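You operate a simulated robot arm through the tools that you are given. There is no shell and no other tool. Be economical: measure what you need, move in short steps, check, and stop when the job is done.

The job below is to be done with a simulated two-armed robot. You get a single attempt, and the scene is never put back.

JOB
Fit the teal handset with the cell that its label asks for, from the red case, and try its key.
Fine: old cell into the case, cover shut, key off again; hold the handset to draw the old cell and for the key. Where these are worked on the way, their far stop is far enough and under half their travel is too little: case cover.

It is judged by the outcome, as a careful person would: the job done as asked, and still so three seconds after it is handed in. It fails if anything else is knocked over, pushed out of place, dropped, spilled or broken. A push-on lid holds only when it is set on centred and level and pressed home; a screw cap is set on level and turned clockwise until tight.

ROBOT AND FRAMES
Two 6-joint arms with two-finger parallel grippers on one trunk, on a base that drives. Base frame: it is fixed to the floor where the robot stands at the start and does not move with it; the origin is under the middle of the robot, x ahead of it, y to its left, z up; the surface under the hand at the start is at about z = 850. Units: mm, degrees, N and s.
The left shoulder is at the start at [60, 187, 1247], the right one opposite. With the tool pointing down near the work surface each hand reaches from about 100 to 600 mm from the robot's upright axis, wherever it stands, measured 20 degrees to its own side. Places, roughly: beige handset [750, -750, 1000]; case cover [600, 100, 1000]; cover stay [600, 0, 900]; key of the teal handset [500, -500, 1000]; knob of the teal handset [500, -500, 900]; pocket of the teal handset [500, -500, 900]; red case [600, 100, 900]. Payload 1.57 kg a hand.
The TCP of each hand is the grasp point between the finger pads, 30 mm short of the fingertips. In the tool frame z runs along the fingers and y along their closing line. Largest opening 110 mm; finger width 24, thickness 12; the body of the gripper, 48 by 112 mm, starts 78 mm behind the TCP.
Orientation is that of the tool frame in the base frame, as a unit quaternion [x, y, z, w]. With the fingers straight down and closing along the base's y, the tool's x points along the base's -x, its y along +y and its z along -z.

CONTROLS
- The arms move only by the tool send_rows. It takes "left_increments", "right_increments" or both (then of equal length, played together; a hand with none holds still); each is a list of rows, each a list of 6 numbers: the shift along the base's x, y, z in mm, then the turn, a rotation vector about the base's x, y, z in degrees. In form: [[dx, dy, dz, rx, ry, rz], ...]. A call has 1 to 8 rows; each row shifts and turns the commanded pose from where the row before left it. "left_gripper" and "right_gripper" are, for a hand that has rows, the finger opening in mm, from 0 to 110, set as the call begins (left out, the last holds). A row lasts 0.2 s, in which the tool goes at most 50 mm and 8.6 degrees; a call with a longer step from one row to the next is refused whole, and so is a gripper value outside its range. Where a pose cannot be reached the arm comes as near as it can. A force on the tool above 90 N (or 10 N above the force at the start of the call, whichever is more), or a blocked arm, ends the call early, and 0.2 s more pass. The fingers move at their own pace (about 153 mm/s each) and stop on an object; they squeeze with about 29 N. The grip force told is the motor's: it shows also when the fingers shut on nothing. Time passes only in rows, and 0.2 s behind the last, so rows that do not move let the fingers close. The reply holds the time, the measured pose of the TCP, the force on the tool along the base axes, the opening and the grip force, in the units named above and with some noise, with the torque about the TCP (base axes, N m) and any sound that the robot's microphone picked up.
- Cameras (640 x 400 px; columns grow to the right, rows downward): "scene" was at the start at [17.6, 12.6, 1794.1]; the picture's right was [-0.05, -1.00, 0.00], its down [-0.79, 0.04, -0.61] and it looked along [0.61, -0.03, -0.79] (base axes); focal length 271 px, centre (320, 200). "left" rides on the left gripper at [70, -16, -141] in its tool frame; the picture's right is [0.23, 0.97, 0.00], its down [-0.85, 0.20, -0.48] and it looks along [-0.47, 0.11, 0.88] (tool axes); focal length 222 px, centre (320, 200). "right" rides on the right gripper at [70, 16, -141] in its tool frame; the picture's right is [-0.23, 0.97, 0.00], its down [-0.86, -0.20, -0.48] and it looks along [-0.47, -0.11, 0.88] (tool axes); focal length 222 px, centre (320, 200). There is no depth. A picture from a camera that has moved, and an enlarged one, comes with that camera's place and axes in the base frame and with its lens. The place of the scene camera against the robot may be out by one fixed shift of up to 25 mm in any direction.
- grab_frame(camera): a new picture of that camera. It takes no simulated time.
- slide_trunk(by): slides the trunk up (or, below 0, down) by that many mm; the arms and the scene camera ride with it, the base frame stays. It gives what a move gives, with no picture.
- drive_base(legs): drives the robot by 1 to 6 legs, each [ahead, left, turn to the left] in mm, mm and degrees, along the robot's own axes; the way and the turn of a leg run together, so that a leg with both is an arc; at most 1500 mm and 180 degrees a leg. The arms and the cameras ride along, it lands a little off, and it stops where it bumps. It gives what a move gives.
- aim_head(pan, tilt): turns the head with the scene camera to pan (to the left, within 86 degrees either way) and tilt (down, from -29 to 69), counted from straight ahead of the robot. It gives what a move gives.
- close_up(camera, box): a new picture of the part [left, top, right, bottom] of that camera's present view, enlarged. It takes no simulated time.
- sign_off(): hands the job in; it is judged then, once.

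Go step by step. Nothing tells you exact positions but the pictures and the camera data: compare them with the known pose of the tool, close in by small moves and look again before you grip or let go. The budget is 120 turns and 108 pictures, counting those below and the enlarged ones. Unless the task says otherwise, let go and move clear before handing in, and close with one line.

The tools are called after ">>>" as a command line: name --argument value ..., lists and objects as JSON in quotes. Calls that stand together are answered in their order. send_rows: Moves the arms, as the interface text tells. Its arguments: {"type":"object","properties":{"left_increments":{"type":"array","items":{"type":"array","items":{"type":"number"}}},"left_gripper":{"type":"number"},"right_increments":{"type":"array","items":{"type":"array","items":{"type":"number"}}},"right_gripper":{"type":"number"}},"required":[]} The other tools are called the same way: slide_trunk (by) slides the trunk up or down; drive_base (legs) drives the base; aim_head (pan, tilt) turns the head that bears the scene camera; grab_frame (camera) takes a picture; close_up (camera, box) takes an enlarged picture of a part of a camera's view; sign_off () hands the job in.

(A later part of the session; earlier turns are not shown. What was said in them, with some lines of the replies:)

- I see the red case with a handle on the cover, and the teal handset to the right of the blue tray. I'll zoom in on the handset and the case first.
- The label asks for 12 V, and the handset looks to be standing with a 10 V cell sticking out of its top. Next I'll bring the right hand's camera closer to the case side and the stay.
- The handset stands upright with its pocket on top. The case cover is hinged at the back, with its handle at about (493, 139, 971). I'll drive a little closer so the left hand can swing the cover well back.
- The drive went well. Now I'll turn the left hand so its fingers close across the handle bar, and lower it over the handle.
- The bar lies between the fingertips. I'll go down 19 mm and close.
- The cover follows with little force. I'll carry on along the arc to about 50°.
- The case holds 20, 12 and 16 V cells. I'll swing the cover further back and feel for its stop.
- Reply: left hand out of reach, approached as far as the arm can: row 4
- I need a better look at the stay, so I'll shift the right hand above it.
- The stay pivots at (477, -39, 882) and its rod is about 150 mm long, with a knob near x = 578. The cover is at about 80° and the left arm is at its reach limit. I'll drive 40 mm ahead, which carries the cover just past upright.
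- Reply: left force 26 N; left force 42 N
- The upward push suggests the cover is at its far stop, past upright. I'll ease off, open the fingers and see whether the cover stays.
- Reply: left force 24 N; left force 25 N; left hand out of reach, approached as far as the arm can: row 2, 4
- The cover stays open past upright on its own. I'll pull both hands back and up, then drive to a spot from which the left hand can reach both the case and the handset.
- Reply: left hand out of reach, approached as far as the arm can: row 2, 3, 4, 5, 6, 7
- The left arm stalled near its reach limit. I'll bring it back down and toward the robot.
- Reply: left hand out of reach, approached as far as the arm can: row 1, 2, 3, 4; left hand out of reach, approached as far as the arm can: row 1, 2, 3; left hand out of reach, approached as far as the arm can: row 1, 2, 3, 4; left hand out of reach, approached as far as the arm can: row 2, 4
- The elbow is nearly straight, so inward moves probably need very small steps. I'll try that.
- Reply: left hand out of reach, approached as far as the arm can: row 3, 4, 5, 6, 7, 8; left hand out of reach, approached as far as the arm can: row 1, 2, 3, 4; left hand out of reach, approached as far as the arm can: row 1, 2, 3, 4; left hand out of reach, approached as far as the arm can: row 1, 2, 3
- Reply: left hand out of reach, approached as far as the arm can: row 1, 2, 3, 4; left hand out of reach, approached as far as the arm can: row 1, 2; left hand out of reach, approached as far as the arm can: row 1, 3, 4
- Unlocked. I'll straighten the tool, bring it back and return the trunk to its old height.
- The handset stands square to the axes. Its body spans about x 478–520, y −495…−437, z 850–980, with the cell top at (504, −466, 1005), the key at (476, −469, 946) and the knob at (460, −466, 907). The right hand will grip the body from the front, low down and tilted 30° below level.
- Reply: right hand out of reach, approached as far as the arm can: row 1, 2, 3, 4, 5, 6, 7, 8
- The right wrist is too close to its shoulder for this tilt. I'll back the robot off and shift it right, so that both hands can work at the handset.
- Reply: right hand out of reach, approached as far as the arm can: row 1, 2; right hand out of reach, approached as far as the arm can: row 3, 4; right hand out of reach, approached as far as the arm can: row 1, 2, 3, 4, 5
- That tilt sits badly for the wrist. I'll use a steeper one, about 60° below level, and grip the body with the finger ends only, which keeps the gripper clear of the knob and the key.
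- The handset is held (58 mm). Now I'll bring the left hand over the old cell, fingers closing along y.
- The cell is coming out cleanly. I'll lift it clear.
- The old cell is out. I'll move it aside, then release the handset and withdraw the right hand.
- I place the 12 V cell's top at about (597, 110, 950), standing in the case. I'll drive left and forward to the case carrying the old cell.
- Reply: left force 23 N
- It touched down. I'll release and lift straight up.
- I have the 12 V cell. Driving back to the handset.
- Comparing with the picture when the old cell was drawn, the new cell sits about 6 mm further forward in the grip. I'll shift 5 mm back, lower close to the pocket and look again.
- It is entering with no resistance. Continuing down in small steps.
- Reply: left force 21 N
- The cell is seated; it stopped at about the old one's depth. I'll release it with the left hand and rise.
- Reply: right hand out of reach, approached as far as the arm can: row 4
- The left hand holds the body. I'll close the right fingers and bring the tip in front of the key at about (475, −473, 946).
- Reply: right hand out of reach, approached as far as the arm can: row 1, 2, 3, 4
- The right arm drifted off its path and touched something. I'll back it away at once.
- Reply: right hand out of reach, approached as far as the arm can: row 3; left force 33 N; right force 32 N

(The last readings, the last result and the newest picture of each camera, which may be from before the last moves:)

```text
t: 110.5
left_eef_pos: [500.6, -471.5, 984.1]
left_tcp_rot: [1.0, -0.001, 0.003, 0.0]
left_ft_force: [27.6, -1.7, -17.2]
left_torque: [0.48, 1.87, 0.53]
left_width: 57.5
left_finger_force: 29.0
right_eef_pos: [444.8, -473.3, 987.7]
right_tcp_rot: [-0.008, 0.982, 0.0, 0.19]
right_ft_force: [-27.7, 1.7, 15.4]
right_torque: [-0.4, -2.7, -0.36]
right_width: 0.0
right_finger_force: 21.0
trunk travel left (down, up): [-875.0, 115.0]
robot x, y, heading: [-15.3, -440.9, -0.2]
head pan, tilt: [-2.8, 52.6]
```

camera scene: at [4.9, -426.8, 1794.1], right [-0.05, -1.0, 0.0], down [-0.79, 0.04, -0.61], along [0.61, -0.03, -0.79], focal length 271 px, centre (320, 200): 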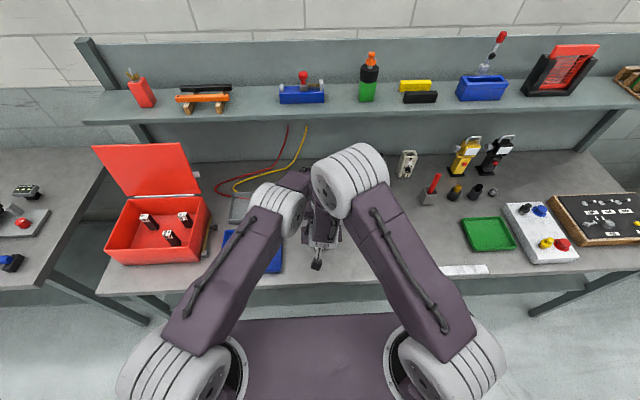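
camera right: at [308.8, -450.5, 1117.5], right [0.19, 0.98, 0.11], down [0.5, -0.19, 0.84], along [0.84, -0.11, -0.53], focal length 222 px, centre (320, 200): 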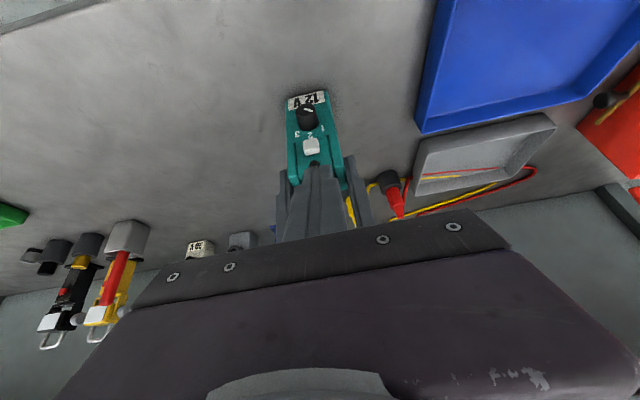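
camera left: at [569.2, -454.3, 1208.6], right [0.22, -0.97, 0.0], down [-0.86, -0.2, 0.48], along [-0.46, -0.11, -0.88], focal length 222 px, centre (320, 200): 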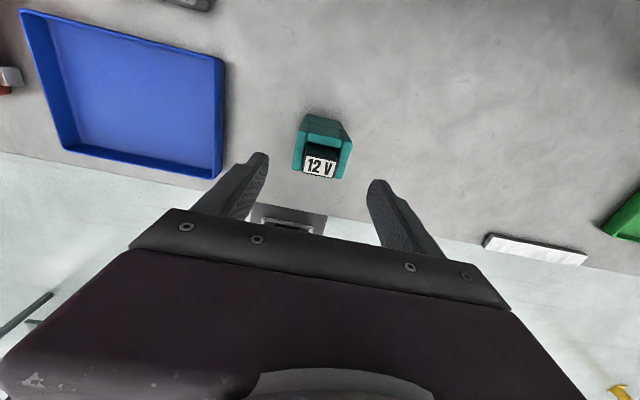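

The two grippers are touching, so I'll back off and reposition the robot for more room.

>>> send_rows --right_increments '[[-3, 0, 0, 0, -3, 0], [-4, 0, 3, 0, -4, 0], [-3, 0, 15, 0, 0, 0], [0, 0, 25, 0, 0, 0], [0, 0, 30, 0, 0, 0], [0, 0, 30, 0, 0, 0]]'

>>> grab_frame --camera "right"

```text
t: 111.8
left_eef_pos: [505.7, -472.8, 987.9]
left_tcp_rot: [1.0, -0.001, 0.008, 0.002]
left_ft_force: [27.8, 1.7, 33.5]
left_torque: [-0.05, 4.07, -0.21]
left_width: 57.5
left_finger_force: 29.1
right_eef_pos: [434.8, -469.4, 1088.5]
right_tcp_rot: [-0.01, 0.97, 0.001, 0.241]
right_ft_force: [-28.3, -2.3, -37.7]
right_torque: [0.07, 1.47, -0.08]
right_width: 0.1
right_finger_force: 21.2
right hand out of reach, approached as far as the arm can: row 2
trunk travel left (down, up): [-875.0, 115.0]
robot x, y, heading: [-13.5, -437.5, -0.1]
head pan, tilt: [-2.8, 52.6]
```

```text
27 pictures are left
camera right: at [306.7, -455.1, 1181.1], right [0.18, 0.98, 0.1], down [0.54, -0.19, 0.82], along [0.82, -0.1, -0.56], focal length 222 px, centre (320, 200)
```

right: 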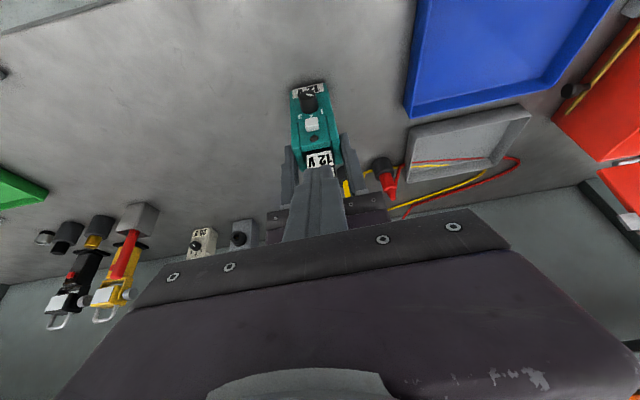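

>>> send_rows --right_increments '[[0, 0, -15, 0, 0, 0], [-4, 0, -15, 0, 0, 0], [-6, 0, 0, 0, 0, 0], [-8, 0, 0, 0, 0, 0]]'

```text
t: 112.8
left_eef_pos: [497.3, -472.7, 984.5]
left_tcp_rot: [1.0, -0.001, 0.0, -0.001]
left_ft_force: [-1.7, -1.7, 6.5]
left_torque: [-0.42, 0.13, -0.06]
left_width: 57.4
left_finger_force: 29.4
right_eef_pos: [424.0, -468.5, 1064.9]
right_tcp_rot: [-0.008, 0.967, 0.001, 0.254]
right_ft_force: [-0.2, 1.0, 0.3]
right_torque: [-0.01, -0.02, 0.02]
right_width: 0.1
right_finger_force: 21.0
trunk travel left (down, up): [-875.0, 115.0]
robot x, y, heading: [-10.3, -437.5, -0.2]
head pan, tilt: [-2.8, 52.6]
```

>>> send_rows --left_increments '[[0, 0, 0, 0, 0, 0], [0, 0, 0, 0, 0, 0], [0, 0, 20, 0, 0, 0], [0, 0, 30, 0, 0, 0], [0, 0, 30, 0, 0, 0], [0, 0, 30, 0, 0, 0], [0, 0, 25, 0, 0, 0]]' --left_gripper 84

>>> drive_base --legs '[[-25, 0, 0], [0, -130, 0]]'

>>> send_rows --right_increments '[[-4, 0, 10, 0, -7.5, 0], [0, 0, 10, 0, -7.5, 0], [0, 0, 0, 0, 0, 0]]'

>>> grab_frame --camera "right"

```text
t: 114.5
left_eef_pos: [500.1, -472.4, 1118.6]
left_tcp_rot: [1.0, -0.001, 0.001, -0.001]
left_ft_force: [0.8, -0.3, 0.0]
left_torque: [-0.02, 0.02, 0.01]
left_width: 83.9
left_finger_force: 0.1
right_eef_pos: [423.4, -467.8, 1064.1]
right_tcp_rot: [-0.009, 0.968, 0.001, 0.252]
right_ft_force: [-0.8, 0.2, 0.3]
right_torque: [0.02, 0.0, 0.0]
right_width: 0.0
right_finger_force: 21.5
trunk travel left (down, up): [-875.0, 115.0]
robot x, y, heading: [-15.0, -438.3, -0.0]
head pan, tilt: [-2.8, 52.6]
```

```text
t: 116.1
left_eef_pos: [474.3, -599.4, 1119.5]
left_tcp_rot: [1.0, -0.001, 0.002, -0.001]
left_ft_force: [0.4, 0.2, 0.1]
left_torque: [-0.03, -0.02, -0.04]
left_width: 84.0
left_finger_force: 0.1
right_eef_pos: [398.3, -595.1, 1064.2]
right_tcp_rot: [-0.008, 0.968, -0.001, 0.253]
right_ft_force: [0.4, -0.8, 0.1]
right_torque: [0.01, 0.01, -0.03]
right_width: 0.0
right_finger_force: 21.1
trunk travel left (down, up): [-875.0, 115.0]
robot x, y, heading: [-41.1, -566.9, 0.0]
head pan, tilt: [-2.8, 52.6]
```

```text
t: 116.9
left_eef_pos: [474.1, -603.1, 1120.0]
left_tcp_rot: [1.0, 0.0, 0.001, -0.002]
left_ft_force: [0.0, 0.2, -0.3]
left_torque: [0.0, 0.02, 0.02]
left_width: 84.0
left_finger_force: 0.1
right_eef_pos: [414.8, -582.1, 1104.9]
right_tcp_rot: [-0.009, 0.928, -0.006, 0.373]
right_ft_force: [-0.3, 0.3, 0.3]
right_torque: [0.0, 0.03, 0.0]
right_width: 0.0
right_finger_force: 21.6
right hand out of reach, approached as far as the arm can: row 1, 2
trunk travel left (down, up): [-875.0, 115.0]
robot x, y, heading: [-35.2, -568.5, -0.2]
head pan, tilt: [-2.8, 52.6]
```

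```text
26 pictures are left
camera right: at [265.5, -565.7, 1156.5], right [0.15, 0.98, 0.14], down [0.29, -0.18, 0.94], along [0.95, -0.1, -0.31], focal length 222 px, centre (320, 200)
```

right: 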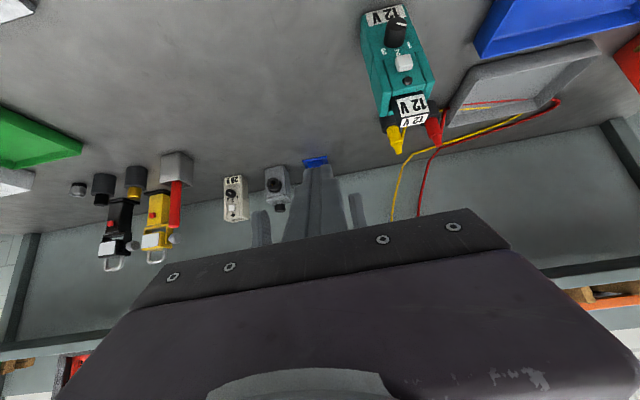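

>>> send_rows --left_increments '[[6.5, 32.7, 0, 0, 0, 0], [6.5, 32.7, 0, 0, 0, 0], [6.5, 32.7, 0, 0, 0, 0], [6.5, 31, 0, 0, 0, 0], [0, 0, 0, 0, 0, 0]]' --right_increments '[[2, 27, -8, 0, 0, 0], [2, 27, -8, 0, 0, 0], [2, 27, -8, 0, 0, 0], [2, 27, -8, 0, 0, 0], [0, 0, 0, 0, 0, 0]]'

>>> grab_frame --camera "right"

```text
t: 118.1
left_eef_pos: [501.5, -474.1, 1118.6]
left_tcp_rot: [1.0, 0.0, 0.002, -0.001]
left_ft_force: [-0.2, -0.4, -0.2]
left_torque: [0.01, 0.01, 0.01]
left_width: 83.7
left_finger_force: 0.0
right_eef_pos: [421.1, -472.8, 1071.1]
right_tcp_rot: [-0.008, 0.927, 0.0, 0.375]
right_ft_force: [-0.8, -0.8, 0.1]
right_torque: [0.01, 0.02, 0.0]
right_width: 0.1
right_finger_force: 22.1
trunk travel left (down, up): [-875.0, 115.0]
robot x, y, heading: [-40.1, -570.5, 0.1]
head pan, tilt: [-2.8, 52.6]
```

```text
25 pictures are left
camera right: at [272.6, -457.8, 1123.2], right [0.15, 0.98, 0.15], down [0.28, -0.19, 0.94], along [0.95, -0.1, -0.31], focal length 222 px, centre (320, 200)
```

right: 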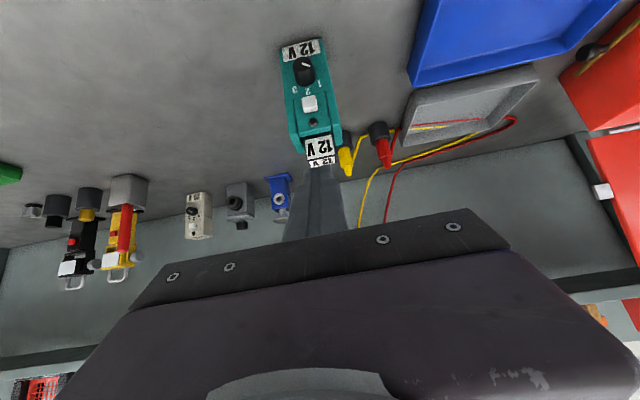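

>>> send_rows --right_increments '[[0, 0, -25, 0, 0, 0], [0, 0, -25, 0, 0, 0], [0, 0, -25, 0, 0, 0], [0, 0, -20, 0, 0, 0], [0, 0, -14, 0, 0, 0], [0, 0, 0, 0, 0, 0]]'

>>> send_rows --left_increments '[[-1, 1, -30, 0, 0, 0], [0, 0, -30, 0, 0, 0], [0, 0, -30, 0, 0, 0], [0, 0, -25, 0, 0, 0], [0, 0, -19, 0, 0, 0], [0, 0, 0, 0, 0, 0]]'

>>> grab_frame --camera "right"

```text
t: 119.5
left_eef_pos: [502.3, -472.6, 1118.8]
left_tcp_rot: [1.0, 0.0, 0.002, -0.001]
left_ft_force: [0.2, -0.2, -0.2]
left_torque: [-0.01, 0.04, -0.02]
left_width: 84.1
left_finger_force: 0.1
right_eef_pos: [422.1, -471.3, 961.6]
right_tcp_rot: [-0.008, 0.927, -0.001, 0.376]
right_ft_force: [0.2, 0.7, 0.1]
right_torque: [-0.01, 0.02, 0.0]
right_width: 0.2
right_finger_force: 21.9
trunk travel left (down, up): [-875.0, 115.0]
robot x, y, heading: [-37.6, -567.7, 0.0]
head pan, tilt: [-2.8, 52.6]
```

```text
t: 120.9
left_eef_pos: [500.2, -471.7, 984.6]
left_tcp_rot: [1.0, -0.001, 0.002, -0.002]
left_ft_force: [0.6, -0.4, -0.1]
left_torque: [0.04, 0.03, -0.01]
left_width: 84.0
left_finger_force: 0.1
right_eef_pos: [422.1, -471.5, 962.5]
right_tcp_rot: [-0.009, 0.927, 0.0, 0.376]
right_ft_force: [0.6, -0.5, -0.2]
right_torque: [0.0, 0.01, -0.01]
right_width: 0.0
right_finger_force: 22.0
trunk travel left (down, up): [-875.0, 115.0]
robot x, y, heading: [-35.3, -573.7, -0.3]
head pan, tilt: [-2.8, 52.6]
```

```text
24 pictures are left
camera right: at [272.7, -456.6, 1014.7], right [0.15, 0.98, 0.15], down [0.28, -0.19, 0.94], along [0.95, -0.1, -0.3], focal length 222 px, centre (320, 200)
```

right: 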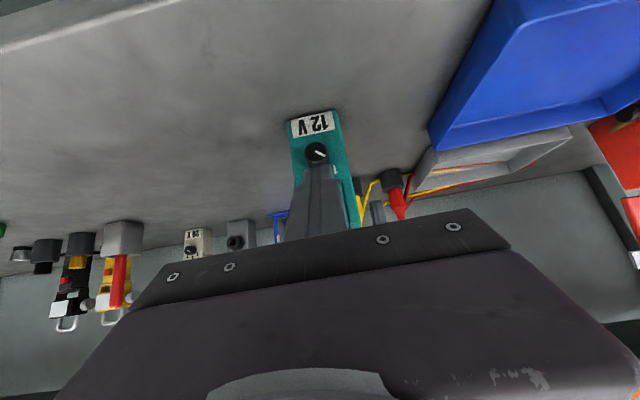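

>>> send_rows --left_increments '[[0, 0, 0, 0, 0, 0], [0, 0, 0, 0, 0, 0], [0, 0, 0, 0, 0, 0]]' --left_gripper 40

>>> send_rows --right_increments '[[6, -0.5, 0, 0, 0, 0], [6, 0, 0, 0, 0, 0], [3, 0, 0, 0, 0, 0]]'

>>> send_rows --right_increments '[[2, 0, 0, 0, 0, 0], [2, 0, 0, 0, 0, 0]]'

```text
t: 121.7
left_eef_pos: [500.4, -471.5, 984.3]
left_tcp_rot: [1.0, -0.001, 0.002, -0.001]
left_ft_force: [0.2, -0.2, 0.5]
left_torque: [-0.02, -0.07, -0.01]
left_width: 57.9
left_finger_force: 28.9
right_eef_pos: [422.0, -471.5, 962.3]
right_tcp_rot: [-0.007, 0.927, -0.001, 0.376]
right_ft_force: [-0.4, 0.0, 0.5]
right_torque: [0.03, -0.01, 0.0]
right_width: 0.0
right_finger_force: 21.4
trunk travel left (down, up): [-875.0, 115.0]
robot x, y, heading: [-38.1, -569.9, -0.1]
head pan, tilt: [-2.8, 52.6]
```

```text
t: 122.5
left_eef_pos: [501.5, -471.7, 984.6]
left_tcp_rot: [1.0, 0.0, 0.002, -0.001]
left_ft_force: [-0.2, -1.5, -0.1]
left_torque: [0.0, 0.06, 0.0]
left_width: 57.4
left_finger_force: 29.1
right_eef_pos: [436.5, -470.9, 962.1]
right_tcp_rot: [-0.009, 0.927, -0.001, 0.376]
right_ft_force: [-0.5, 0.8, 1.2]
right_torque: [0.02, 0.0, 0.01]
right_width: 0.0
right_finger_force: 21.1
trunk travel left (down, up): [-875.0, 115.0]
robot x, y, heading: [-38.9, -568.6, -0.3]
head pan, tilt: [-2.8, 52.6]
```

```text
t: 123.1
left_eef_pos: [500.8, -471.2, 983.7]
left_tcp_rot: [1.0, -0.001, 0.002, 0.0]
left_ft_force: [5.1, -1.2, -1.4]
left_torque: [0.0, -0.23, 0.07]
left_width: 57.4
left_finger_force: 28.7
right_eef_pos: [442.7, -471.4, 962.7]
right_tcp_rot: [-0.009, 0.927, -0.001, 0.375]
right_ft_force: [-4.6, 2.5, 1.6]
right_torque: [0.02, 0.04, 0.06]
right_width: 0.0
right_finger_force: 21.4
trunk travel left (down, up): [-875.0, 115.0]
robot x, y, heading: [-38.1, -568.7, -0.3]
head pan, tilt: [-2.8, 52.6]
heard: click
```

A click: the key has moved. I'll back off and look at the lamp and the key.

>>> send_rows --right_increments '[[-6, 0, 0, 0, 0, 0], [-8, 0, 0, 0, 0, 0], [-5, 0, 20, 0, 0, 0], [0, 0, 25, 0, 0, 0], [0, 0, 25, 0, 0, 0], [0, 0, 0, 0, 0, 0]]'

>>> close_up --camera "right" --box '[260, 50, 400, 220]'

```text
t: 124.5
left_eef_pos: [500.6, -472.1, 984.2]
left_tcp_rot: [1.0, -0.002, 0.001, 0.0]
left_ft_force: [-1.2, -1.3, -0.9]
left_torque: [0.03, 0.0, 0.01]
left_width: 57.8
left_finger_force: 28.7
right_eef_pos: [421.4, -473.3, 1032.8]
right_tcp_rot: [-0.009, 0.926, 0.0, 0.376]
right_ft_force: [0.0, 0.1, 0.3]
right_torque: [-0.01, 0.01, 0.05]
right_width: 0.2
right_finger_force: 21.6
trunk travel left (down, up): [-875.0, 115.0]
robot x, y, heading: [-38.7, -569.4, -0.1]
head pan, tilt: [-2.8, 52.6]
```

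```text
2.35 times, centred on (330, 135) of right
camera zoom: at [273.1, -457.8, 1085.0], right [0.15, 0.98, 0.15], down [0.28, -0.19, 0.94], along [0.95, -0.1, -0.31], focal length 523 px, centre (296, 353)
```

zoom: 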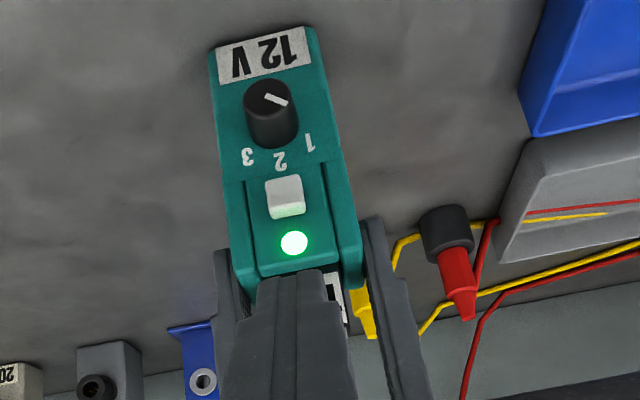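

The lamp is lit green, so the handset works. I'll press the key again to switch it off.

>>> send_rows --right_increments '[[0, 0, -25, 0, 0, 0], [0, 0, -25, 0, 0, 0], [0, 1, -21, 0, 0, 0], [6, 0, 0, 0, 0, 0], [6, 0, 0, 0, 0, 0], [4, 0, 0, 0, 0, 0]]'

>>> send_rows --right_increments '[[2, 0, 0, 0, 0, 0], [2, 0, 0, 0, 0, 0], [0, 0, 0, 0, 0, 0]]'

```text
t: 125.9
left_eef_pos: [501.9, -471.1, 983.7]
left_tcp_rot: [1.0, -0.001, 0.001, -0.001]
left_ft_force: [0.9, -0.2, -0.1]
left_torque: [0.04, 0.02, 0.0]
left_width: 57.6
left_finger_force: 29.0
right_eef_pos: [438.1, -471.2, 962.4]
right_tcp_rot: [-0.008, 0.927, 0.0, 0.375]
right_ft_force: [-1.4, 0.9, 1.4]
right_torque: [-0.01, 0.01, -0.01]
right_width: 0.2
right_finger_force: 21.2
trunk travel left (down, up): [-875.0, 115.0]
robot x, y, heading: [-35.6, -570.0, -0.2]
head pan, tilt: [-2.8, 52.6]
```

```text
t: 126.7
left_eef_pos: [501.1, -472.3, 984.7]
left_tcp_rot: [1.0, 0.0, 0.002, 0.0]
left_ft_force: [7.3, -2.6, -2.3]
left_torque: [-0.06, -0.35, 0.06]
left_width: 57.8
left_finger_force: 29.2
right_eef_pos: [441.1, -471.2, 960.5]
right_tcp_rot: [-0.008, 0.927, 0.0, 0.375]
right_ft_force: [-7.5, 1.6, 1.9]
right_torque: [0.0, 0.07, 0.09]
right_width: 0.0
right_finger_force: 21.2
trunk travel left (down, up): [-875.0, 115.0]
robot x, y, heading: [-35.2, -567.5, -0.1]
head pan, tilt: [-2.8, 52.6]
heard: click
```

>>> send_rows --right_increments '[[-6, 0, 0, 0, 0, 0], [-8, 0, 0, 0, 0, 0], [-5, 0, 20, 0, 0, 0], [0, 0, 25, 0, 0, 0], [0, 0, 25, 0, 0, 0], [0, 0, 0, 0, 0, 0]]'

>>> close_up --camera "right" --box '[260, 50, 400, 220]'

```text
t: 128.1
left_eef_pos: [500.4, -472.6, 985.2]
left_tcp_rot: [1.0, 0.0, 0.001, -0.001]
left_ft_force: [-1.6, 0.0, 0.6]
left_torque: [-0.07, 0.09, -0.02]
left_width: 57.8
left_finger_force: 28.9
right_eef_pos: [423.2, -472.3, 1031.7]
right_tcp_rot: [-0.008, 0.927, -0.001, 0.375]
right_ft_force: [0.0, 0.5, 0.8]
right_torque: [0.02, 0.01, 0.0]
right_width: 0.0
right_finger_force: 21.4
trunk travel left (down, up): [-875.0, 115.0]
robot x, y, heading: [-38.3, -567.3, -0.3]
head pan, tilt: [-2.8, 52.6]
```

```text
2.35 times, centred on (330, 135) of right
camera zoom: at [274.2, -456.3, 1084.2], right [0.15, 0.98, 0.15], down [0.28, -0.19, 0.94], along [0.95, -0.1, -0.3], focal length 523 px, centre (296, 353)
```

zoom: 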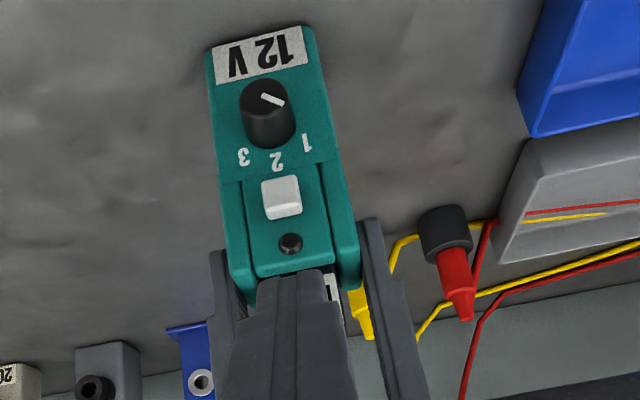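

The lamp is off again. Now I'll release the handset, raise both hands, and set up to close the case cover.

>>> send_rows --left_increments '[[0, 0, 0, 0, 0, 0], [0, 0, 0, 0, 0, 0], [0, 0, 15, 0, 0, 0], [0, 0, 30, 0, 0, 0], [0, 0, 30, 0, 0, 0], [0, 0, 30, 0, 0, 0], [0, 0, 30, 0, 0, 0]]' --left_gripper 84

>>> send_rows --left_increments '[[-4, 15, 0, 0, 0, 8.2], [-4, 15, 0, 0, 0, 8.2], [-4, 15, 0, 0, 0, 8.2], [-4, 15, 0, 0, 0, 8.2], [-4, 15, 0, 0, 0, 8.2], [-4, 15, 0, 0, 0, 8.2], [-3, 0, 0, 0, 0, 8.2], [-3, 0, 0, 0, 0, 8.2]]' --right_increments '[[0, -16, 15, 0, 0, 0], [0, -16, 15, 0, 0, 0], [0, -16, 15, 0, 0, 0], [0, -16, 15, 0, 0, 0], [0, -16, 15, 0, 0, 0], [0, -16, 15, 0, 0, 0], [0, -16, 0, 0, 0, 0], [0, -16, 0, 0, 0, 0]]'

>>> send_rows --left_increments '[[0, 0, 0, 0, 0, 8.2], [0, 0, 0, 0, 0, 8.2], [0, 0, 0, 0, 0, 8.0], [0, 0, 0, 0, 0, 0]]' --left_gripper 30

>>> slide_trunk --by 110

>>> grab_frame --camera "scene"

```text
t: 129.7
left_eef_pos: [499.4, -472.2, 1122.3]
left_tcp_rot: [1.0, 0.0, 0.002, -0.002]
left_ft_force: [-0.2, -1.1, -0.1]
left_torque: [0.0, -0.01, -0.03]
left_width: 84.2
left_finger_force: 0.0
right_eef_pos: [422.7, -470.1, 1033.1]
right_tcp_rot: [-0.008, 0.926, 0.0, 0.376]
right_ft_force: [-0.2, 0.4, -0.3]
right_torque: [0.0, 0.01, -0.03]
right_width: 0.3
right_finger_force: 21.4
trunk travel left (down, up): [-875.0, 115.0]
robot x, y, heading: [-35.8, -564.6, -0.0]
head pan, tilt: [-2.8, 52.6]
```

```text
t: 131.5
left_eef_pos: [470.0, -381.5, 1120.4]
left_tcp_rot: [0.841, 0.541, 0.002, -0.002]
left_ft_force: [0.2, 0.2, 1.0]
left_torque: [0.0, -0.02, -0.02]
left_width: 84.0
left_finger_force: 0.1
right_eef_pos: [422.6, -600.0, 1122.4]
right_tcp_rot: [-0.008, 0.927, 0.001, 0.376]
right_ft_force: [-0.5, -1.0, 0.2]
right_torque: [-0.01, -0.01, 0.01]
right_width: 0.0
right_finger_force: 20.8
trunk travel left (down, up): [-875.0, 115.0]
robot x, y, heading: [-38.3, -569.4, -0.3]
head pan, tilt: [-2.8, 52.6]
```

```text
t: 132.5
left_eef_pos: [470.7, -380.5, 1119.9]
left_tcp_rot: [0.707, 0.707, 0.0, -0.002]
left_ft_force: [-0.5, 0.3, 0.0]
left_torque: [0.0, -0.03, 0.0]
left_width: 30.2
left_finger_force: 0.1
right_eef_pos: [423.5, -598.2, 1121.8]
right_tcp_rot: [-0.008, 0.927, -0.001, 0.375]
right_ft_force: [1.4, 0.4, -0.1]
right_torque: [0.01, -0.01, 0.01]
right_width: 0.0
right_finger_force: 21.1
trunk travel left (down, up): [-875.0, 115.0]
robot x, y, heading: [-36.9, -570.5, 0.1]
head pan, tilt: [-2.8, 52.6]
```

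```text
t: 134.0
left_eef_pos: [470.6, -382.4, 1230.6]
left_tcp_rot: [0.708, 0.706, 0.0, -0.002]
left_ft_force: [-0.6, 0.3, 0.9]
left_torque: [-0.02, -0.01, 0.02]
left_width: 30.0
left_finger_force: 0.1
right_eef_pos: [422.3, -599.0, 1230.9]
right_tcp_rot: [-0.008, 0.927, -0.001, 0.375]
right_ft_force: [0.2, -0.1, -0.3]
right_torque: [-0.01, -0.01, 0.0]
right_width: 0.0
right_finger_force: 21.3
trunk travel left (down, up): [-985.0, 5.0]
robot x, y, heading: [-38.6, -567.7, -0.0]
head pan, tilt: [-2.8, 52.6]
```

```text
21 pictures are left
camera scene: at [-20.3, -556.5, 1904.0], right [-0.05, -1.0, 0.0], down [-0.79, 0.04, -0.61], along [0.61, -0.03, -0.79], focal length 271 px, centre (320, 200)
```

scene: 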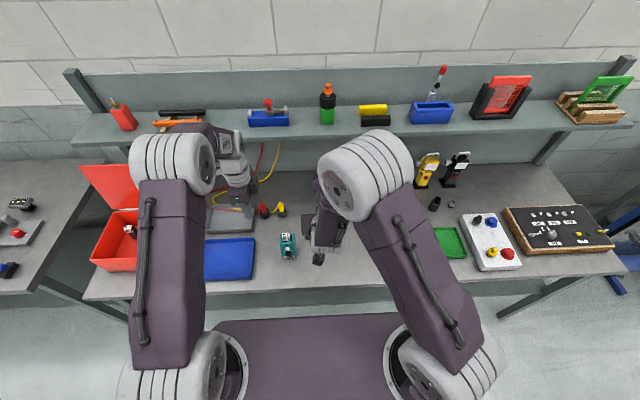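

>>> send_rows --left_increments '[[0, 0, 15, 0, 0, 0], [0, 0, 15, 0, 0, 0]]'

>>> drive_base --legs '[[0, 500, 0], [150, 0, 0]]'

>>> grab_frame --camera "left"

```text
t: 134.6
left_eef_pos: [471.7, -381.6, 1259.4]
left_tcp_rot: [0.708, 0.706, 0.001, -0.002]
left_ft_force: [-0.4, -0.8, 0.1]
left_torque: [0.01, -0.05, 0.04]
left_width: 30.0
left_finger_force: 0.0
right_eef_pos: [423.2, -599.5, 1232.7]
right_tcp_rot: [-0.009, 0.927, 0.0, 0.375]
right_ft_force: [0.1, -0.5, -1.0]
right_torque: [0.0, -0.01, 0.01]
right_width: 0.1
right_finger_force: 21.5
trunk travel left (down, up): [-985.0, 5.0]
robot x, y, heading: [-37.5, -568.4, -0.1]
head pan, tilt: [-2.8, 52.6]
```

```text
t: 138.5
left_eef_pos: [619.0, 117.7, 1261.0]
left_tcp_rot: [0.709, 0.705, 0.0, 0.0]
left_ft_force: [-0.8, 1.0, -0.1]
left_torque: [0.0, -0.07, -0.02]
left_width: 30.5
left_finger_force: 0.0
right_eef_pos: [571.5, -100.4, 1233.2]
right_tcp_rot: [-0.008, 0.926, -0.002, 0.377]
right_ft_force: [-0.5, 0.7, 0.5]
right_torque: [0.0, 0.0, -0.03]
right_width: 0.0
right_finger_force: 21.6
trunk travel left (down, up): [-985.0, 5.0]
robot x, y, heading: [112.8, -69.9, -0.2]
head pan, tilt: [-2.8, 52.6]
```

```text
20 pictures are left
camera left: at [603.1, 188.1, 1403.4], right [0.97, 0.22, 0.0], down [0.2, -0.86, 0.48], along [0.11, -0.46, -0.88], focal length 222 px, centre (320, 200)
```

left: 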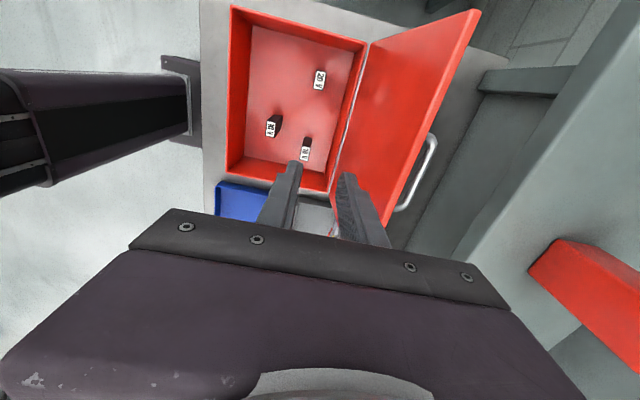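

>>> drive_base --legs '[[55, 0, 0]]'

>>> send_rows --left_increments '[[20, 0, 0, 0, 0, 0], [20, 0, 0, 0, 0, 0], [17, 0, 0, 0, 0, 0], [0, 0, 0, 0, 0, 0]]' --left_gripper 26

>>> grab_frame --camera "left"

```text
t: 139.4
left_eef_pos: [667.4, 117.0, 1264.4]
left_tcp_rot: [0.709, 0.706, 0.003, 0.001]
left_ft_force: [-1.8, 0.3, -0.2]
left_torque: [-0.05, -0.09, 0.02]
left_width: 29.8
left_finger_force: 0.1
right_eef_pos: [618.6, -101.5, 1235.6]
right_tcp_rot: [-0.008, 0.925, 0.0, 0.379]
right_ft_force: [0.0, -0.3, 0.3]
right_torque: [-0.03, 0.01, -0.03]
right_width: 0.0
right_finger_force: 21.4
trunk travel left (down, up): [-985.0, 5.0]
robot x, y, heading: [168.1, -69.6, -0.5]
head pan, tilt: [-2.8, 52.6]
```

```text
t: 140.4
left_eef_pos: [737.3, 116.6, 1259.2]
left_tcp_rot: [0.708, 0.706, 0.0, -0.003]
left_ft_force: [0.8, -0.1, 0.4]
left_torque: [0.0, 0.03, 0.03]
left_width: 25.9
left_finger_force: 0.0
right_eef_pos: [630.6, -99.8, 1230.8]
right_tcp_rot: [-0.007, 0.927, -0.001, 0.375]
right_ft_force: [1.3, -0.3, -0.8]
right_torque: [-0.02, 0.04, -0.01]
right_width: 0.1
right_finger_force: 20.9
trunk travel left (down, up): [-985.0, 5.0]
robot x, y, heading: [166.2, -71.0, -0.4]
head pan, tilt: [-2.8, 52.6]
```

```text
19 pictures are left
camera left: at [721.0, 187.4, 1400.9], right [0.97, 0.22, 0.0], down [0.2, -0.86, 0.48], along [0.1, -0.46, -0.88], focal length 222 px, centre (320, 200)
```

left: 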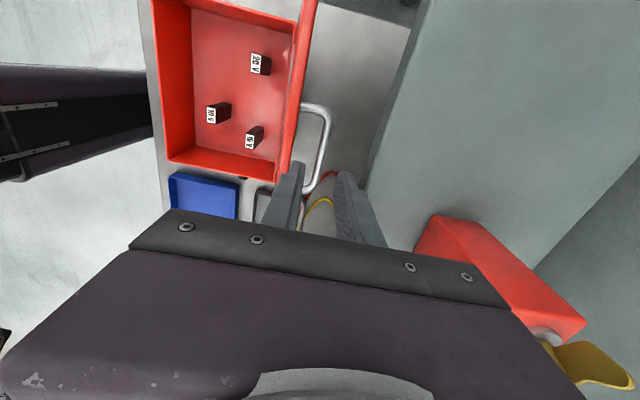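

>>> send_rows --left_increments '[[-2, 0, -25, 0, 0, 0], [-2, 0, -25, 0, 0, 0], [0, 0, -15, 0, 0, 0], [0, 0, -10, 0, 0, 0], [0, 0, -6, 0, 0, 0], [0, 0, 0, 0, 0, 0]]'

>>> close_up --camera "left" --box '[240, 80, 420, 250]'

```text
t: 141.1
left_eef_pos: [732.2, 117.5, 1229.7]
left_tcp_rot: [0.708, 0.706, 0.014, 0.011]
left_ft_force: [-7.5, -2.7, 33.1]
left_torque: [-0.21, 1.14, 0.1]
left_width: 30.8
left_finger_force: 3.1
right_eef_pos: [621.3, -102.2, 1233.3]
right_tcp_rot: [-0.007, 0.926, 0.0, 0.378]
right_ft_force: [0.1, -0.8, 0.2]
right_torque: [-0.04, -0.01, 0.01]
right_width: 0.0
right_finger_force: 21.5
trunk travel left (down, up): [-985.0, 5.0]
robot x, y, heading: [170.2, -69.8, -0.2]
head pan, tilt: [-2.8, 52.6]
stopped in row 3 (left hand): the force on the tool passed its limit at 107 N (the readings are from after the stop); the commanded pose is now the measured one
```

```text
2.35 times, centred on (330, 165) of left
camera zoom: at [711.6, 186.7, 1372.1], right [0.97, 0.22, 0.04], down [0.18, -0.86, 0.48], along [0.14, -0.46, -0.88], focal length 523 px, centre (296, 282)
```

zoom: 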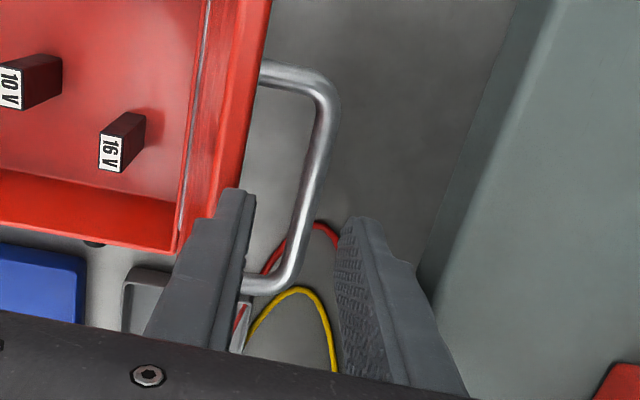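

The front finger landed on the cover's edge. I'll lift, shift 8 mm back and come down where I withdrew before (x ≈ 740).

>>> send_rows --left_increments '[[0, 0, 12, 0, 0, 0], [0, 0, 12, 0, 0, 0], [5, 0, 0, 0, 0, 0], [4, 0, 0, 0, 0, 0], [0, 0, 0, 0, 0, 0]]' --left_gripper 24

>>> grab_frame --camera "left"

```text
t: 142.3
left_eef_pos: [746.0, 117.9, 1248.4]
left_tcp_rot: [0.708, 0.706, 0.01, 0.008]
left_ft_force: [-3.0, -0.7, 1.2]
left_torque: [-0.02, 0.03, 0.02]
left_width: 21.6
left_finger_force: 0.0
right_eef_pos: [627.6, -101.4, 1231.2]
right_tcp_rot: [-0.007, 0.926, -0.001, 0.376]
right_ft_force: [0.1, -0.1, 0.6]
right_torque: [0.0, -0.02, 0.02]
right_width: 0.0
right_finger_force: 20.7
trunk travel left (down, up): [-985.0, 5.0]
robot x, y, heading: [167.5, -69.4, -0.4]
head pan, tilt: [-2.8, 52.6]
```

```text
17 pictures are left
camera left: at [726.0, 187.9, 1390.4], right [0.97, 0.22, 0.03], down [0.18, -0.86, 0.48], along [0.13, -0.46, -0.88], focal length 222 px, centre (320, 200)
```

left: 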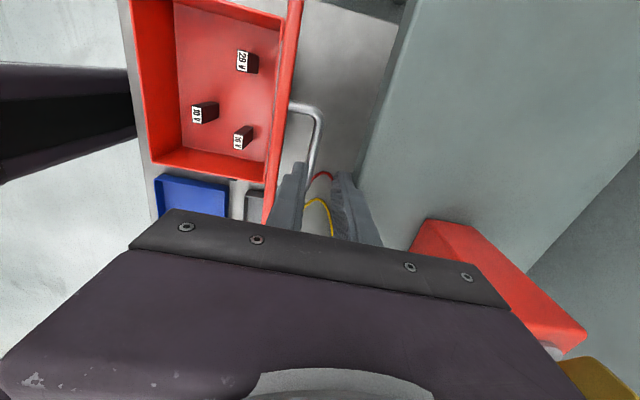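

>>> send_rows --left_increments '[[-5, 0, 0, 0, 1.5, 0], [0, 0, -10, 0, 0, 0], [0, 0, -15, 0, 0, 0], [0, 0, 0, 0, 0, 0]]'

>>> close_up --camera "left" --box '[240, 80, 420, 250]'

```text
t: 143.3
left_eef_pos: [749.0, 118.8, 1242.5]
left_tcp_rot: [0.707, 0.706, 0.019, 0.013]
left_ft_force: [-13.1, 2.0, 53.0]
left_torque: [-0.68, -1.05, -0.15]
left_width: 13.0
left_finger_force: 0.1
right_eef_pos: [625.0, -102.1, 1233.6]
right_tcp_rot: [-0.008, 0.926, 0.0, 0.377]
right_ft_force: [-0.1, -0.4, -0.3]
right_torque: [0.0, 0.02, 0.0]
right_width: 0.1
right_finger_force: 21.8
trunk travel left (down, up): [-985.0, 5.0]
robot x, y, heading: [164.1, -68.8, 0.0]
head pan, tilt: [-2.8, 52.6]
stopped in row 4 (left hand): the force on the tool passed its limit at 94 N (the readings are from after the stop); the commanded pose is now the measured one
```

```text
2.35 times, centred on (330, 165) of left
camera zoom: at [726.0, 188.5, 1383.7], right [0.97, 0.23, 0.05], down [0.17, -0.86, 0.48], along [0.15, -0.46, -0.87], focal length 523 px, centre (296, 282)
```

zoom: 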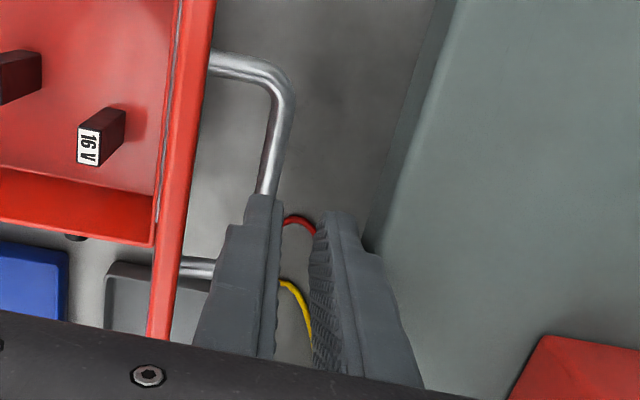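

Something else is in contact. I'll stop here and look at the hand, the cover and the shelf.

>>> close_up --camera "scene" --box '[160, 60, 340, 230]'

>>> close_up --camera "right" --box '[300, 0, 640, 280]'

```text
2.35 times, centred on (250, 145) of scene
camera zoom: at [179.0, -59.2, 1903.9], right [-0.05, -1.0, 0.0], down [-0.79, 0.04, -0.61], along [0.61, -0.03, -0.79], focal length 638 px, centre (485, 329)
```

zoom: 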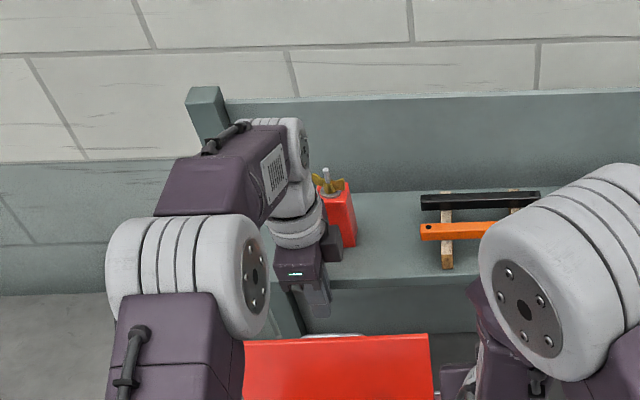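

```text
1.43 times, centred on (470, 140) of right
camera zoom: at [475.5, -86.8, 1284.9], right [0.15, 0.98, 0.15], down [0.28, -0.19, 0.94], along [0.95, -0.1, -0.3], focal length 317 px, centre (106, 286)
```

zoom: 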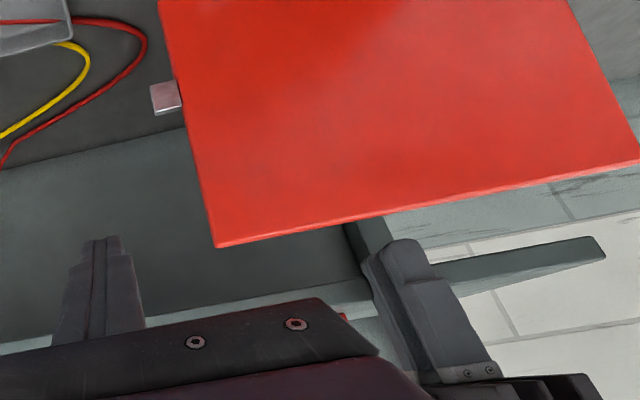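

The torque shows the rear finger on the shelf edge. The gap between the cover edge (x ≈ 711) and the shelf (x ≈ 765) is narrow. I'll rise, straighten, narrow the fingers to 16 mm and centre at x = 739.

>>> send_rows --left_increments '[[0, 0, 15, 0, 0, 0], [0, 0, 10, 0, 2.6, 0], [-5, 0, 0, 0, 0, 0], [-5, 0, 0, 0, 0, 0], [0, 0, 0, 0, 0, 0], [0, 0, 0, 0, 0, 0]]' --left_gripper 16

```text
t: 144.7
left_eef_pos: [739.6, 118.9, 1258.5]
left_tcp_rot: [0.708, 0.707, -0.002, -0.006]
left_ft_force: [0.2, -0.7, -0.1]
left_torque: [0.03, -0.04, 0.03]
left_width: 16.0
left_finger_force: 0.1
right_eef_pos: [626.9, -100.1, 1231.7]
right_tcp_rot: [-0.008, 0.927, 0.0, 0.375]
right_ft_force: [0.0, 0.3, -0.2]
right_torque: [0.0, 0.02, 0.03]
right_width: 0.0
right_finger_force: 21.0
trunk travel left (down, up): [-985.0, 5.0]
robot x, y, heading: [167.6, -67.4, -0.2]
head pan, tilt: [-2.8, 52.6]
```

>>> send_rows --left_increments '[[0, 0, -10, 0, -0.5, 0], [0, 0, -10, 0, 0, 0], [0, 0, -10, 0, 0, 0], [0, 0, -8, 0, 0, 0], [0, 0, -8, 0, 0, 0]]'

>>> close_up --camera "left" --box '[240, 80, 420, 250]'

```text
t: 145.9
left_eef_pos: [740.7, 119.5, 1212.0]
left_tcp_rot: [0.708, 0.706, 0.001, -0.003]
left_ft_force: [-0.5, 0.2, 0.5]
left_torque: [-0.03, -0.01, 0.02]
left_width: 15.9
left_finger_force: 0.0
right_eef_pos: [629.3, -99.4, 1232.2]
right_tcp_rot: [-0.008, 0.927, 0.0, 0.376]
right_ft_force: [-0.3, 0.4, -0.1]
right_torque: [0.01, -0.05, -0.04]
right_width: 0.1
right_finger_force: 21.5
trunk travel left (down, up): [-985.0, 5.0]
robot x, y, heading: [170.4, -68.6, -0.1]
head pan, tilt: [-2.8, 52.6]
```

```text
2.35 times, centred on (330, 165) of left
camera zoom: at [725.2, 190.0, 1355.4], right [0.97, 0.23, 0.0], down [0.2, -0.86, 0.47], along [0.1, -0.46, -0.88], focal length 523 px, centre (296, 282)
```

zoom: 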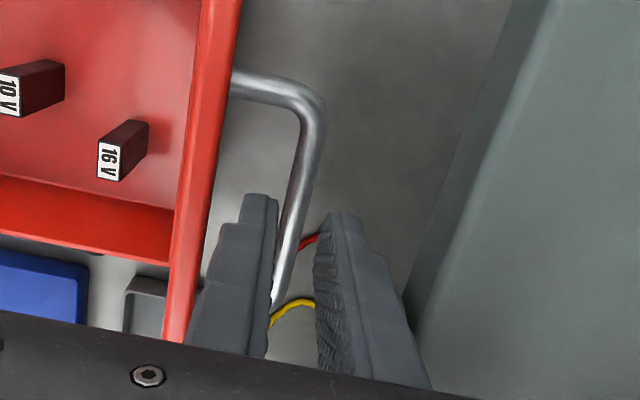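

>>> send_rows --left_increments '[[-1, 0, -8, 0, 0, 0], [0, 0, -8, 0, 0, 0], [0, 0, -8, 0, 0, 0], [0, 0, -7, 0, 0, 0]]' --left_gripper 20

>>> close_up --camera "left" --box '[240, 80, 420, 250]'

```text
t: 146.9
left_eef_pos: [739.9, 120.3, 1181.6]
left_tcp_rot: [0.708, 0.707, 0.001, -0.003]
left_ft_force: [-0.3, 0.3, 0.1]
left_torque: [0.0, 0.01, 0.0]
left_width: 20.1
left_finger_force: 0.0
right_eef_pos: [627.5, -100.1, 1232.3]
right_tcp_rot: [-0.007, 0.927, -0.001, 0.375]
right_ft_force: [-0.1, -0.9, 0.7]
right_torque: [-0.02, -0.01, 0.03]
right_width: 0.0
right_finger_force: 20.9
trunk travel left (down, up): [-985.0, 5.0]
robot x, y, heading: [168.3, -70.4, -0.1]
head pan, tilt: [-2.8, 52.6]
```

```text
2.35 times, centred on (330, 165) of left
camera zoom: at [724.2, 189.8, 1324.2], right [0.97, 0.23, 0.0], down [0.2, -0.86, 0.47], along [0.1, -0.46, -0.88], focal length 523 px, centre (296, 282)
```

zoom: 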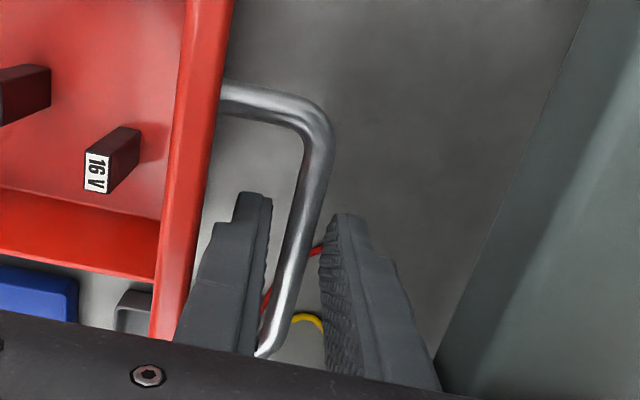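

The bar sits between the fingers. I'll close on it and start bringing the cover forward by driving back.

>>> send_rows --left_increments '[[0, 0, -4, 0, 0, 0], [0, 0, 0, 0, 0, 0], [0, 0, 0, 0, 0, 0]]' --left_gripper 0

>>> drive_base --legs '[[-40, 0, 0]]'

```text
t: 147.7
left_eef_pos: [738.8, 120.8, 1180.1]
left_tcp_rot: [0.708, 0.706, 0.003, -0.001]
left_ft_force: [6.3, 2.1, 22.2]
left_torque: [0.04, -0.11, 0.67]
left_width: 9.5
left_finger_force: 28.1
right_eef_pos: [627.1, -100.6, 1233.1]
right_tcp_rot: [-0.008, 0.927, -0.001, 0.376]
right_ft_force: [0.3, 0.0, 0.5]
right_torque: [0.03, 0.0, -0.04]
right_width: 0.0
right_finger_force: 21.6
trunk travel left (down, up): [-985.0, 5.0]
robot x, y, heading: [168.8, -67.7, -0.2]
head pan, tilt: [-2.8, 52.6]
```

```text
t: 148.6
left_eef_pos: [709.2, 118.9, 1174.7]
left_tcp_rot: [0.708, 0.706, -0.001, -0.004]
left_ft_force: [3.9, -0.4, 10.6]
left_torque: [0.1, 0.11, 0.67]
left_width: 10.1
left_finger_force: 28.3
right_eef_pos: [598.4, -101.4, 1228.9]
right_tcp_rot: [-0.007, 0.928, -0.001, 0.372]
right_ft_force: [1.5, -0.2, -1.0]
right_torque: [-0.04, 0.05, -0.02]
right_width: 0.2
right_finger_force: 21.9
trunk travel left (down, up): [-985.0, 5.0]
robot x, y, heading: [131.3, -71.2, -0.1]
head pan, tilt: [-2.8, 52.6]
```

>>> drive_base --legs '[[-45, 0, 0]]'

>>> grab_frame --camera "scene"

```text
t: 149.5
left_eef_pos: [660.3, 120.3, 1182.7]
left_tcp_rot: [0.708, 0.706, 0.004, 0.0]
left_ft_force: [-0.1, -0.7, 14.6]
left_torque: [0.3, 0.03, 0.7]
left_width: 10.2
left_finger_force: 28.1
right_eef_pos: [546.1, -101.9, 1231.3]
right_tcp_rot: [-0.007, 0.927, 0.0, 0.375]
right_ft_force: [0.3, -0.7, 1.2]
right_torque: [0.01, -0.04, 0.0]
right_width: 0.2
right_finger_force: 21.3
trunk travel left (down, up): [-985.0, 5.0]
robot x, y, heading: [85.5, -70.4, -0.3]
head pan, tilt: [-2.8, 52.6]
```

```text
11 pictures are left
camera scene: at [104.0, -58.9, 1904.8], right [-0.05, -1.0, 0.0], down [-0.79, 0.04, -0.61], along [0.61, -0.03, -0.79], focal length 271 px, centre (320, 200)
```

scene: 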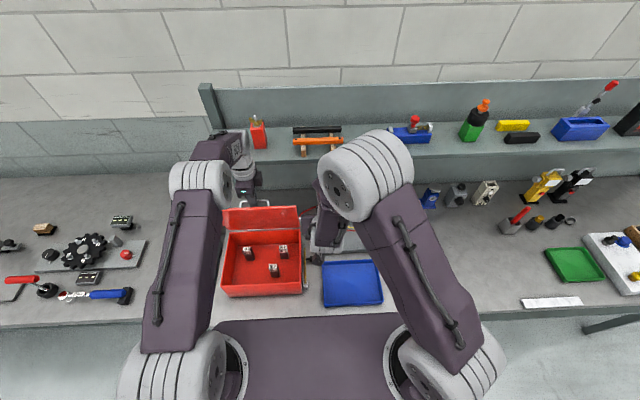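

>>> send_rows --left_increments '[[-12, 0, -1, 0, 0, 0], [-12, 0, -2, 0, 0, 0], [-11, 0, -2.8, 0, 0, 0], [-11, 0, -3.1, 0, 0, 0], [-10.8, 0, -3.5, 0, 0, 0], [-10.2, 0, -4.4, 0, 0, 0], [-10.2, 0, -4.9, 0, 0, 0], [-10.2, 0, -5.5, 0, 0, 0]]'

>>> send_rows --left_increments '[[-13.8, 0, -9.5, 0, 0, 0], [-13.8, 0, -10.5, 0, 0, 0], [-12, 0, -12, 0, 0, 0], [-11.7, 0, -12.5, 0, 0, 0], [-6.6, 0, -9.2, 0, 0, 0], [-6.4, 0, -9.4, 0, 0, 0], [-6.2, 0, -9.6, 0, 0, 0]]'

```text
t: 151.3
left_eef_pos: [570.7, 121.0, 1154.4]
left_tcp_rot: [0.707, 0.707, 0.004, 0.0]
left_ft_force: [0.3, -4.6, -1.5]
left_torque: [-0.51, -0.07, 0.64]
left_width: 9.9
left_finger_force: 28.1
right_eef_pos: [545.5, -101.4, 1231.2]
right_tcp_rot: [-0.008, 0.927, 0.0, 0.375]
right_ft_force: [-0.4, 0.0, -0.5]
right_torque: [0.0, -0.02, -0.01]
right_width: 0.0
right_finger_force: 20.8
trunk travel left (down, up): [-985.0, 5.0]
robot x, y, heading: [84.4, -65.8, -0.3]
head pan, tilt: [-2.8, 52.6]
```

```text
t: 152.9
left_eef_pos: [499.2, 119.5, 1080.2]
left_tcp_rot: [0.708, 0.706, 0.004, -0.001]
left_ft_force: [-1.9, -6.7, -0.7]
left_torque: [-0.25, 0.03, 0.41]
left_width: 9.7
left_finger_force: 28.0
right_eef_pos: [545.2, -101.9, 1231.2]
right_tcp_rot: [-0.007, 0.927, -0.001, 0.376]
right_ft_force: [-0.9, -0.1, 0.0]
right_torque: [-0.02, -0.03, -0.03]
right_width: 0.1
right_finger_force: 21.1
trunk travel left (down, up): [-985.0, 5.0]
robot x, y, heading: [83.2, -70.3, -0.2]
head pan, tilt: [-2.8, 52.6]
```

>>> send_rows --left_increments '[[-5, 0, -10.2, 0, 0, 0], [-4.7, 0, -10.4, 0, 0, 0], [-4.2, 0, -10.6, 0, 0, 0], [-3.5, 0, -10.8, 0, 0, 0], [-2.8, 0, -8, 0, 0, 0], [-1.5, 0, -6, 0, 0, 0]]'

>>> send_rows --left_increments '[[-0.5, 0, -3, 0, 0, 0], [0, 0, -3, 0, 0, 0], [0, 0, -3, 0, 0, 0], [0, 0, 0, 0, 0, 0]]'

>>> close_up --camera "scene" --box '[200, 170, 330, 310]'

```text
t: 154.3
left_eef_pos: [478.6, 121.1, 1024.6]
left_tcp_rot: [0.708, 0.707, 0.005, 0.0]
left_ft_force: [0.3, -3.5, -2.6]
left_torque: [0.04, 0.02, 0.08]
left_width: 10.0
left_finger_force: 27.9
right_eef_pos: [544.7, -101.5, 1231.4]
right_tcp_rot: [-0.009, 0.927, 0.0, 0.375]
right_ft_force: [-0.2, -0.7, 0.7]
right_torque: [-0.01, 0.03, -0.01]
right_width: 0.2
right_finger_force: 21.4
trunk travel left (down, up): [-985.0, 5.0]
robot x, y, heading: [84.2, -71.4, -0.2]
head pan, tilt: [-2.8, 52.6]
```

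```text
t: 155.3
left_eef_pos: [479.4, 121.0, 1016.7]
left_tcp_rot: [0.708, 0.706, 0.006, 0.001]
left_ft_force: [4.3, -1.1, 20.7]
left_torque: [-0.02, -0.03, 0.06]
left_width: 10.0
left_finger_force: 27.5
right_eef_pos: [544.1, -100.6, 1231.3]
right_tcp_rot: [-0.008, 0.926, -0.001, 0.377]
right_ft_force: [0.8, -0.6, 0.3]
right_torque: [-0.01, 0.01, -0.02]
right_width: 0.0
right_finger_force: 21.3
trunk travel left (down, up): [-985.0, 5.0]
robot x, y, heading: [83.2, -69.3, -0.3]
head pan, tilt: [-2.8, 52.6]
```

```text
2.86 times, centred on (265, 240) of scene
camera zoom: at [100.5, -57.9, 1904.1], right [-0.05, -1.0, 0.0], down [-0.79, 0.04, -0.61], along [0.61, -0.03, -0.79], focal length 775 px, centre (477, 86)
```

zoom: 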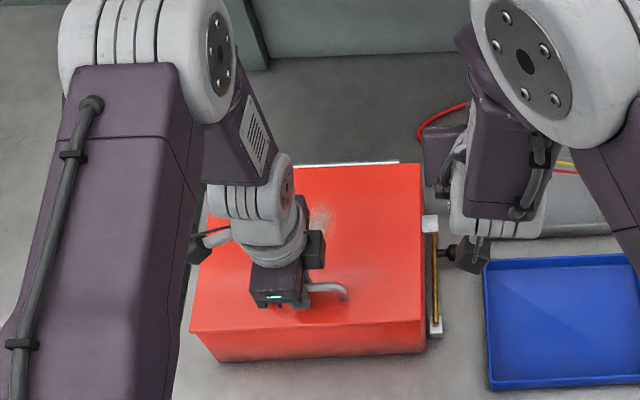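

The cover is shut; the stop is felt through the handle. I'll release, rise and check.

>>> send_rows --left_increments '[[0, 0, 0, 0, 0, 0], [0, 0, 0, 0, 0, 0], [0, 0, 20, 0, 0, 0], [0, 0, 35, 0, 0, 0], [0, 0, 40, 0, 0, 0], [0, 0, 40, 0, 0, 0], [0, 0, 40, 0, 0, 0]]' --left_gripper 50

>>> drive_base --legs '[[-120, 0, 0]]'

>>> grab_frame --camera "scene"

```text
t: 156.9
left_eef_pos: [477.2, 122.4, 1191.0]
left_tcp_rot: [0.707, 0.707, 0.005, 0.001]
left_ft_force: [0.2, -0.9, 0.2]
left_torque: [0.0, 0.01, 0.01]
left_width: 50.4
left_finger_force: 0.0
right_eef_pos: [543.9, -100.3, 1232.3]
right_tcp_rot: [-0.008, 0.926, -0.001, 0.377]
right_ft_force: [-0.1, -0.3, -0.2]
right_torque: [0.02, -0.02, 0.02]
right_width: 0.2
right_finger_force: 21.5
trunk travel left (down, up): [-985.0, 5.0]
robot x, y, heading: [91.1, -70.2, -0.2]
head pan, tilt: [-2.8, 52.6]
```

```text
t: 158.1
left_eef_pos: [365.0, 122.0, 1191.2]
left_tcp_rot: [0.707, 0.707, 0.003, -0.001]
left_ft_force: [1.0, 0.1, -0.5]
left_torque: [0.04, 0.04, -0.03]
left_width: 50.3
left_finger_force: 0.0
right_eef_pos: [430.8, -98.2, 1229.6]
right_tcp_rot: [-0.008, 0.928, -0.001, 0.373]
right_ft_force: [0.7, -0.3, -0.3]
right_torque: [0.02, 0.01, 0.02]
right_width: 0.0
right_finger_force: 21.9
trunk travel left (down, up): [-985.0, 5.0]
robot x, y, heading: [-36.0, -70.6, -0.3]
head pan, tilt: [-2.8, 52.6]
```

```text
9 pictures are left
camera scene: at [-10.0, -56.3, 1904.0], right [-0.05, -1.0, 0.0], down [-0.8, 0.04, -0.6], along [0.6, -0.03, -0.8], focal length 271 px, centre (320, 200)
```

scene: 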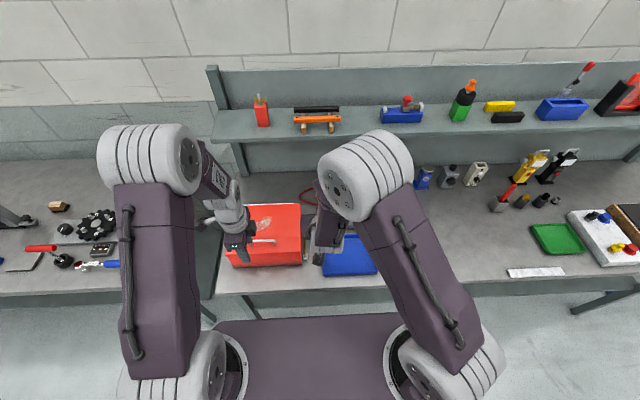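

The 12 V cell is in the handset, its key has been tried (lamp lit) and is off again. The old 10 V cell is in the case, the cover is shut and both hands are clear.

>>> sign_off

```text
The job is handed in.
```

I fitted the teal handset with the 12 V cell its label asks for. Its lamp lit when I pressed the key, and I switched it off again. The old 10 V cell is in the red case with the cover shut, and both hands are clear.
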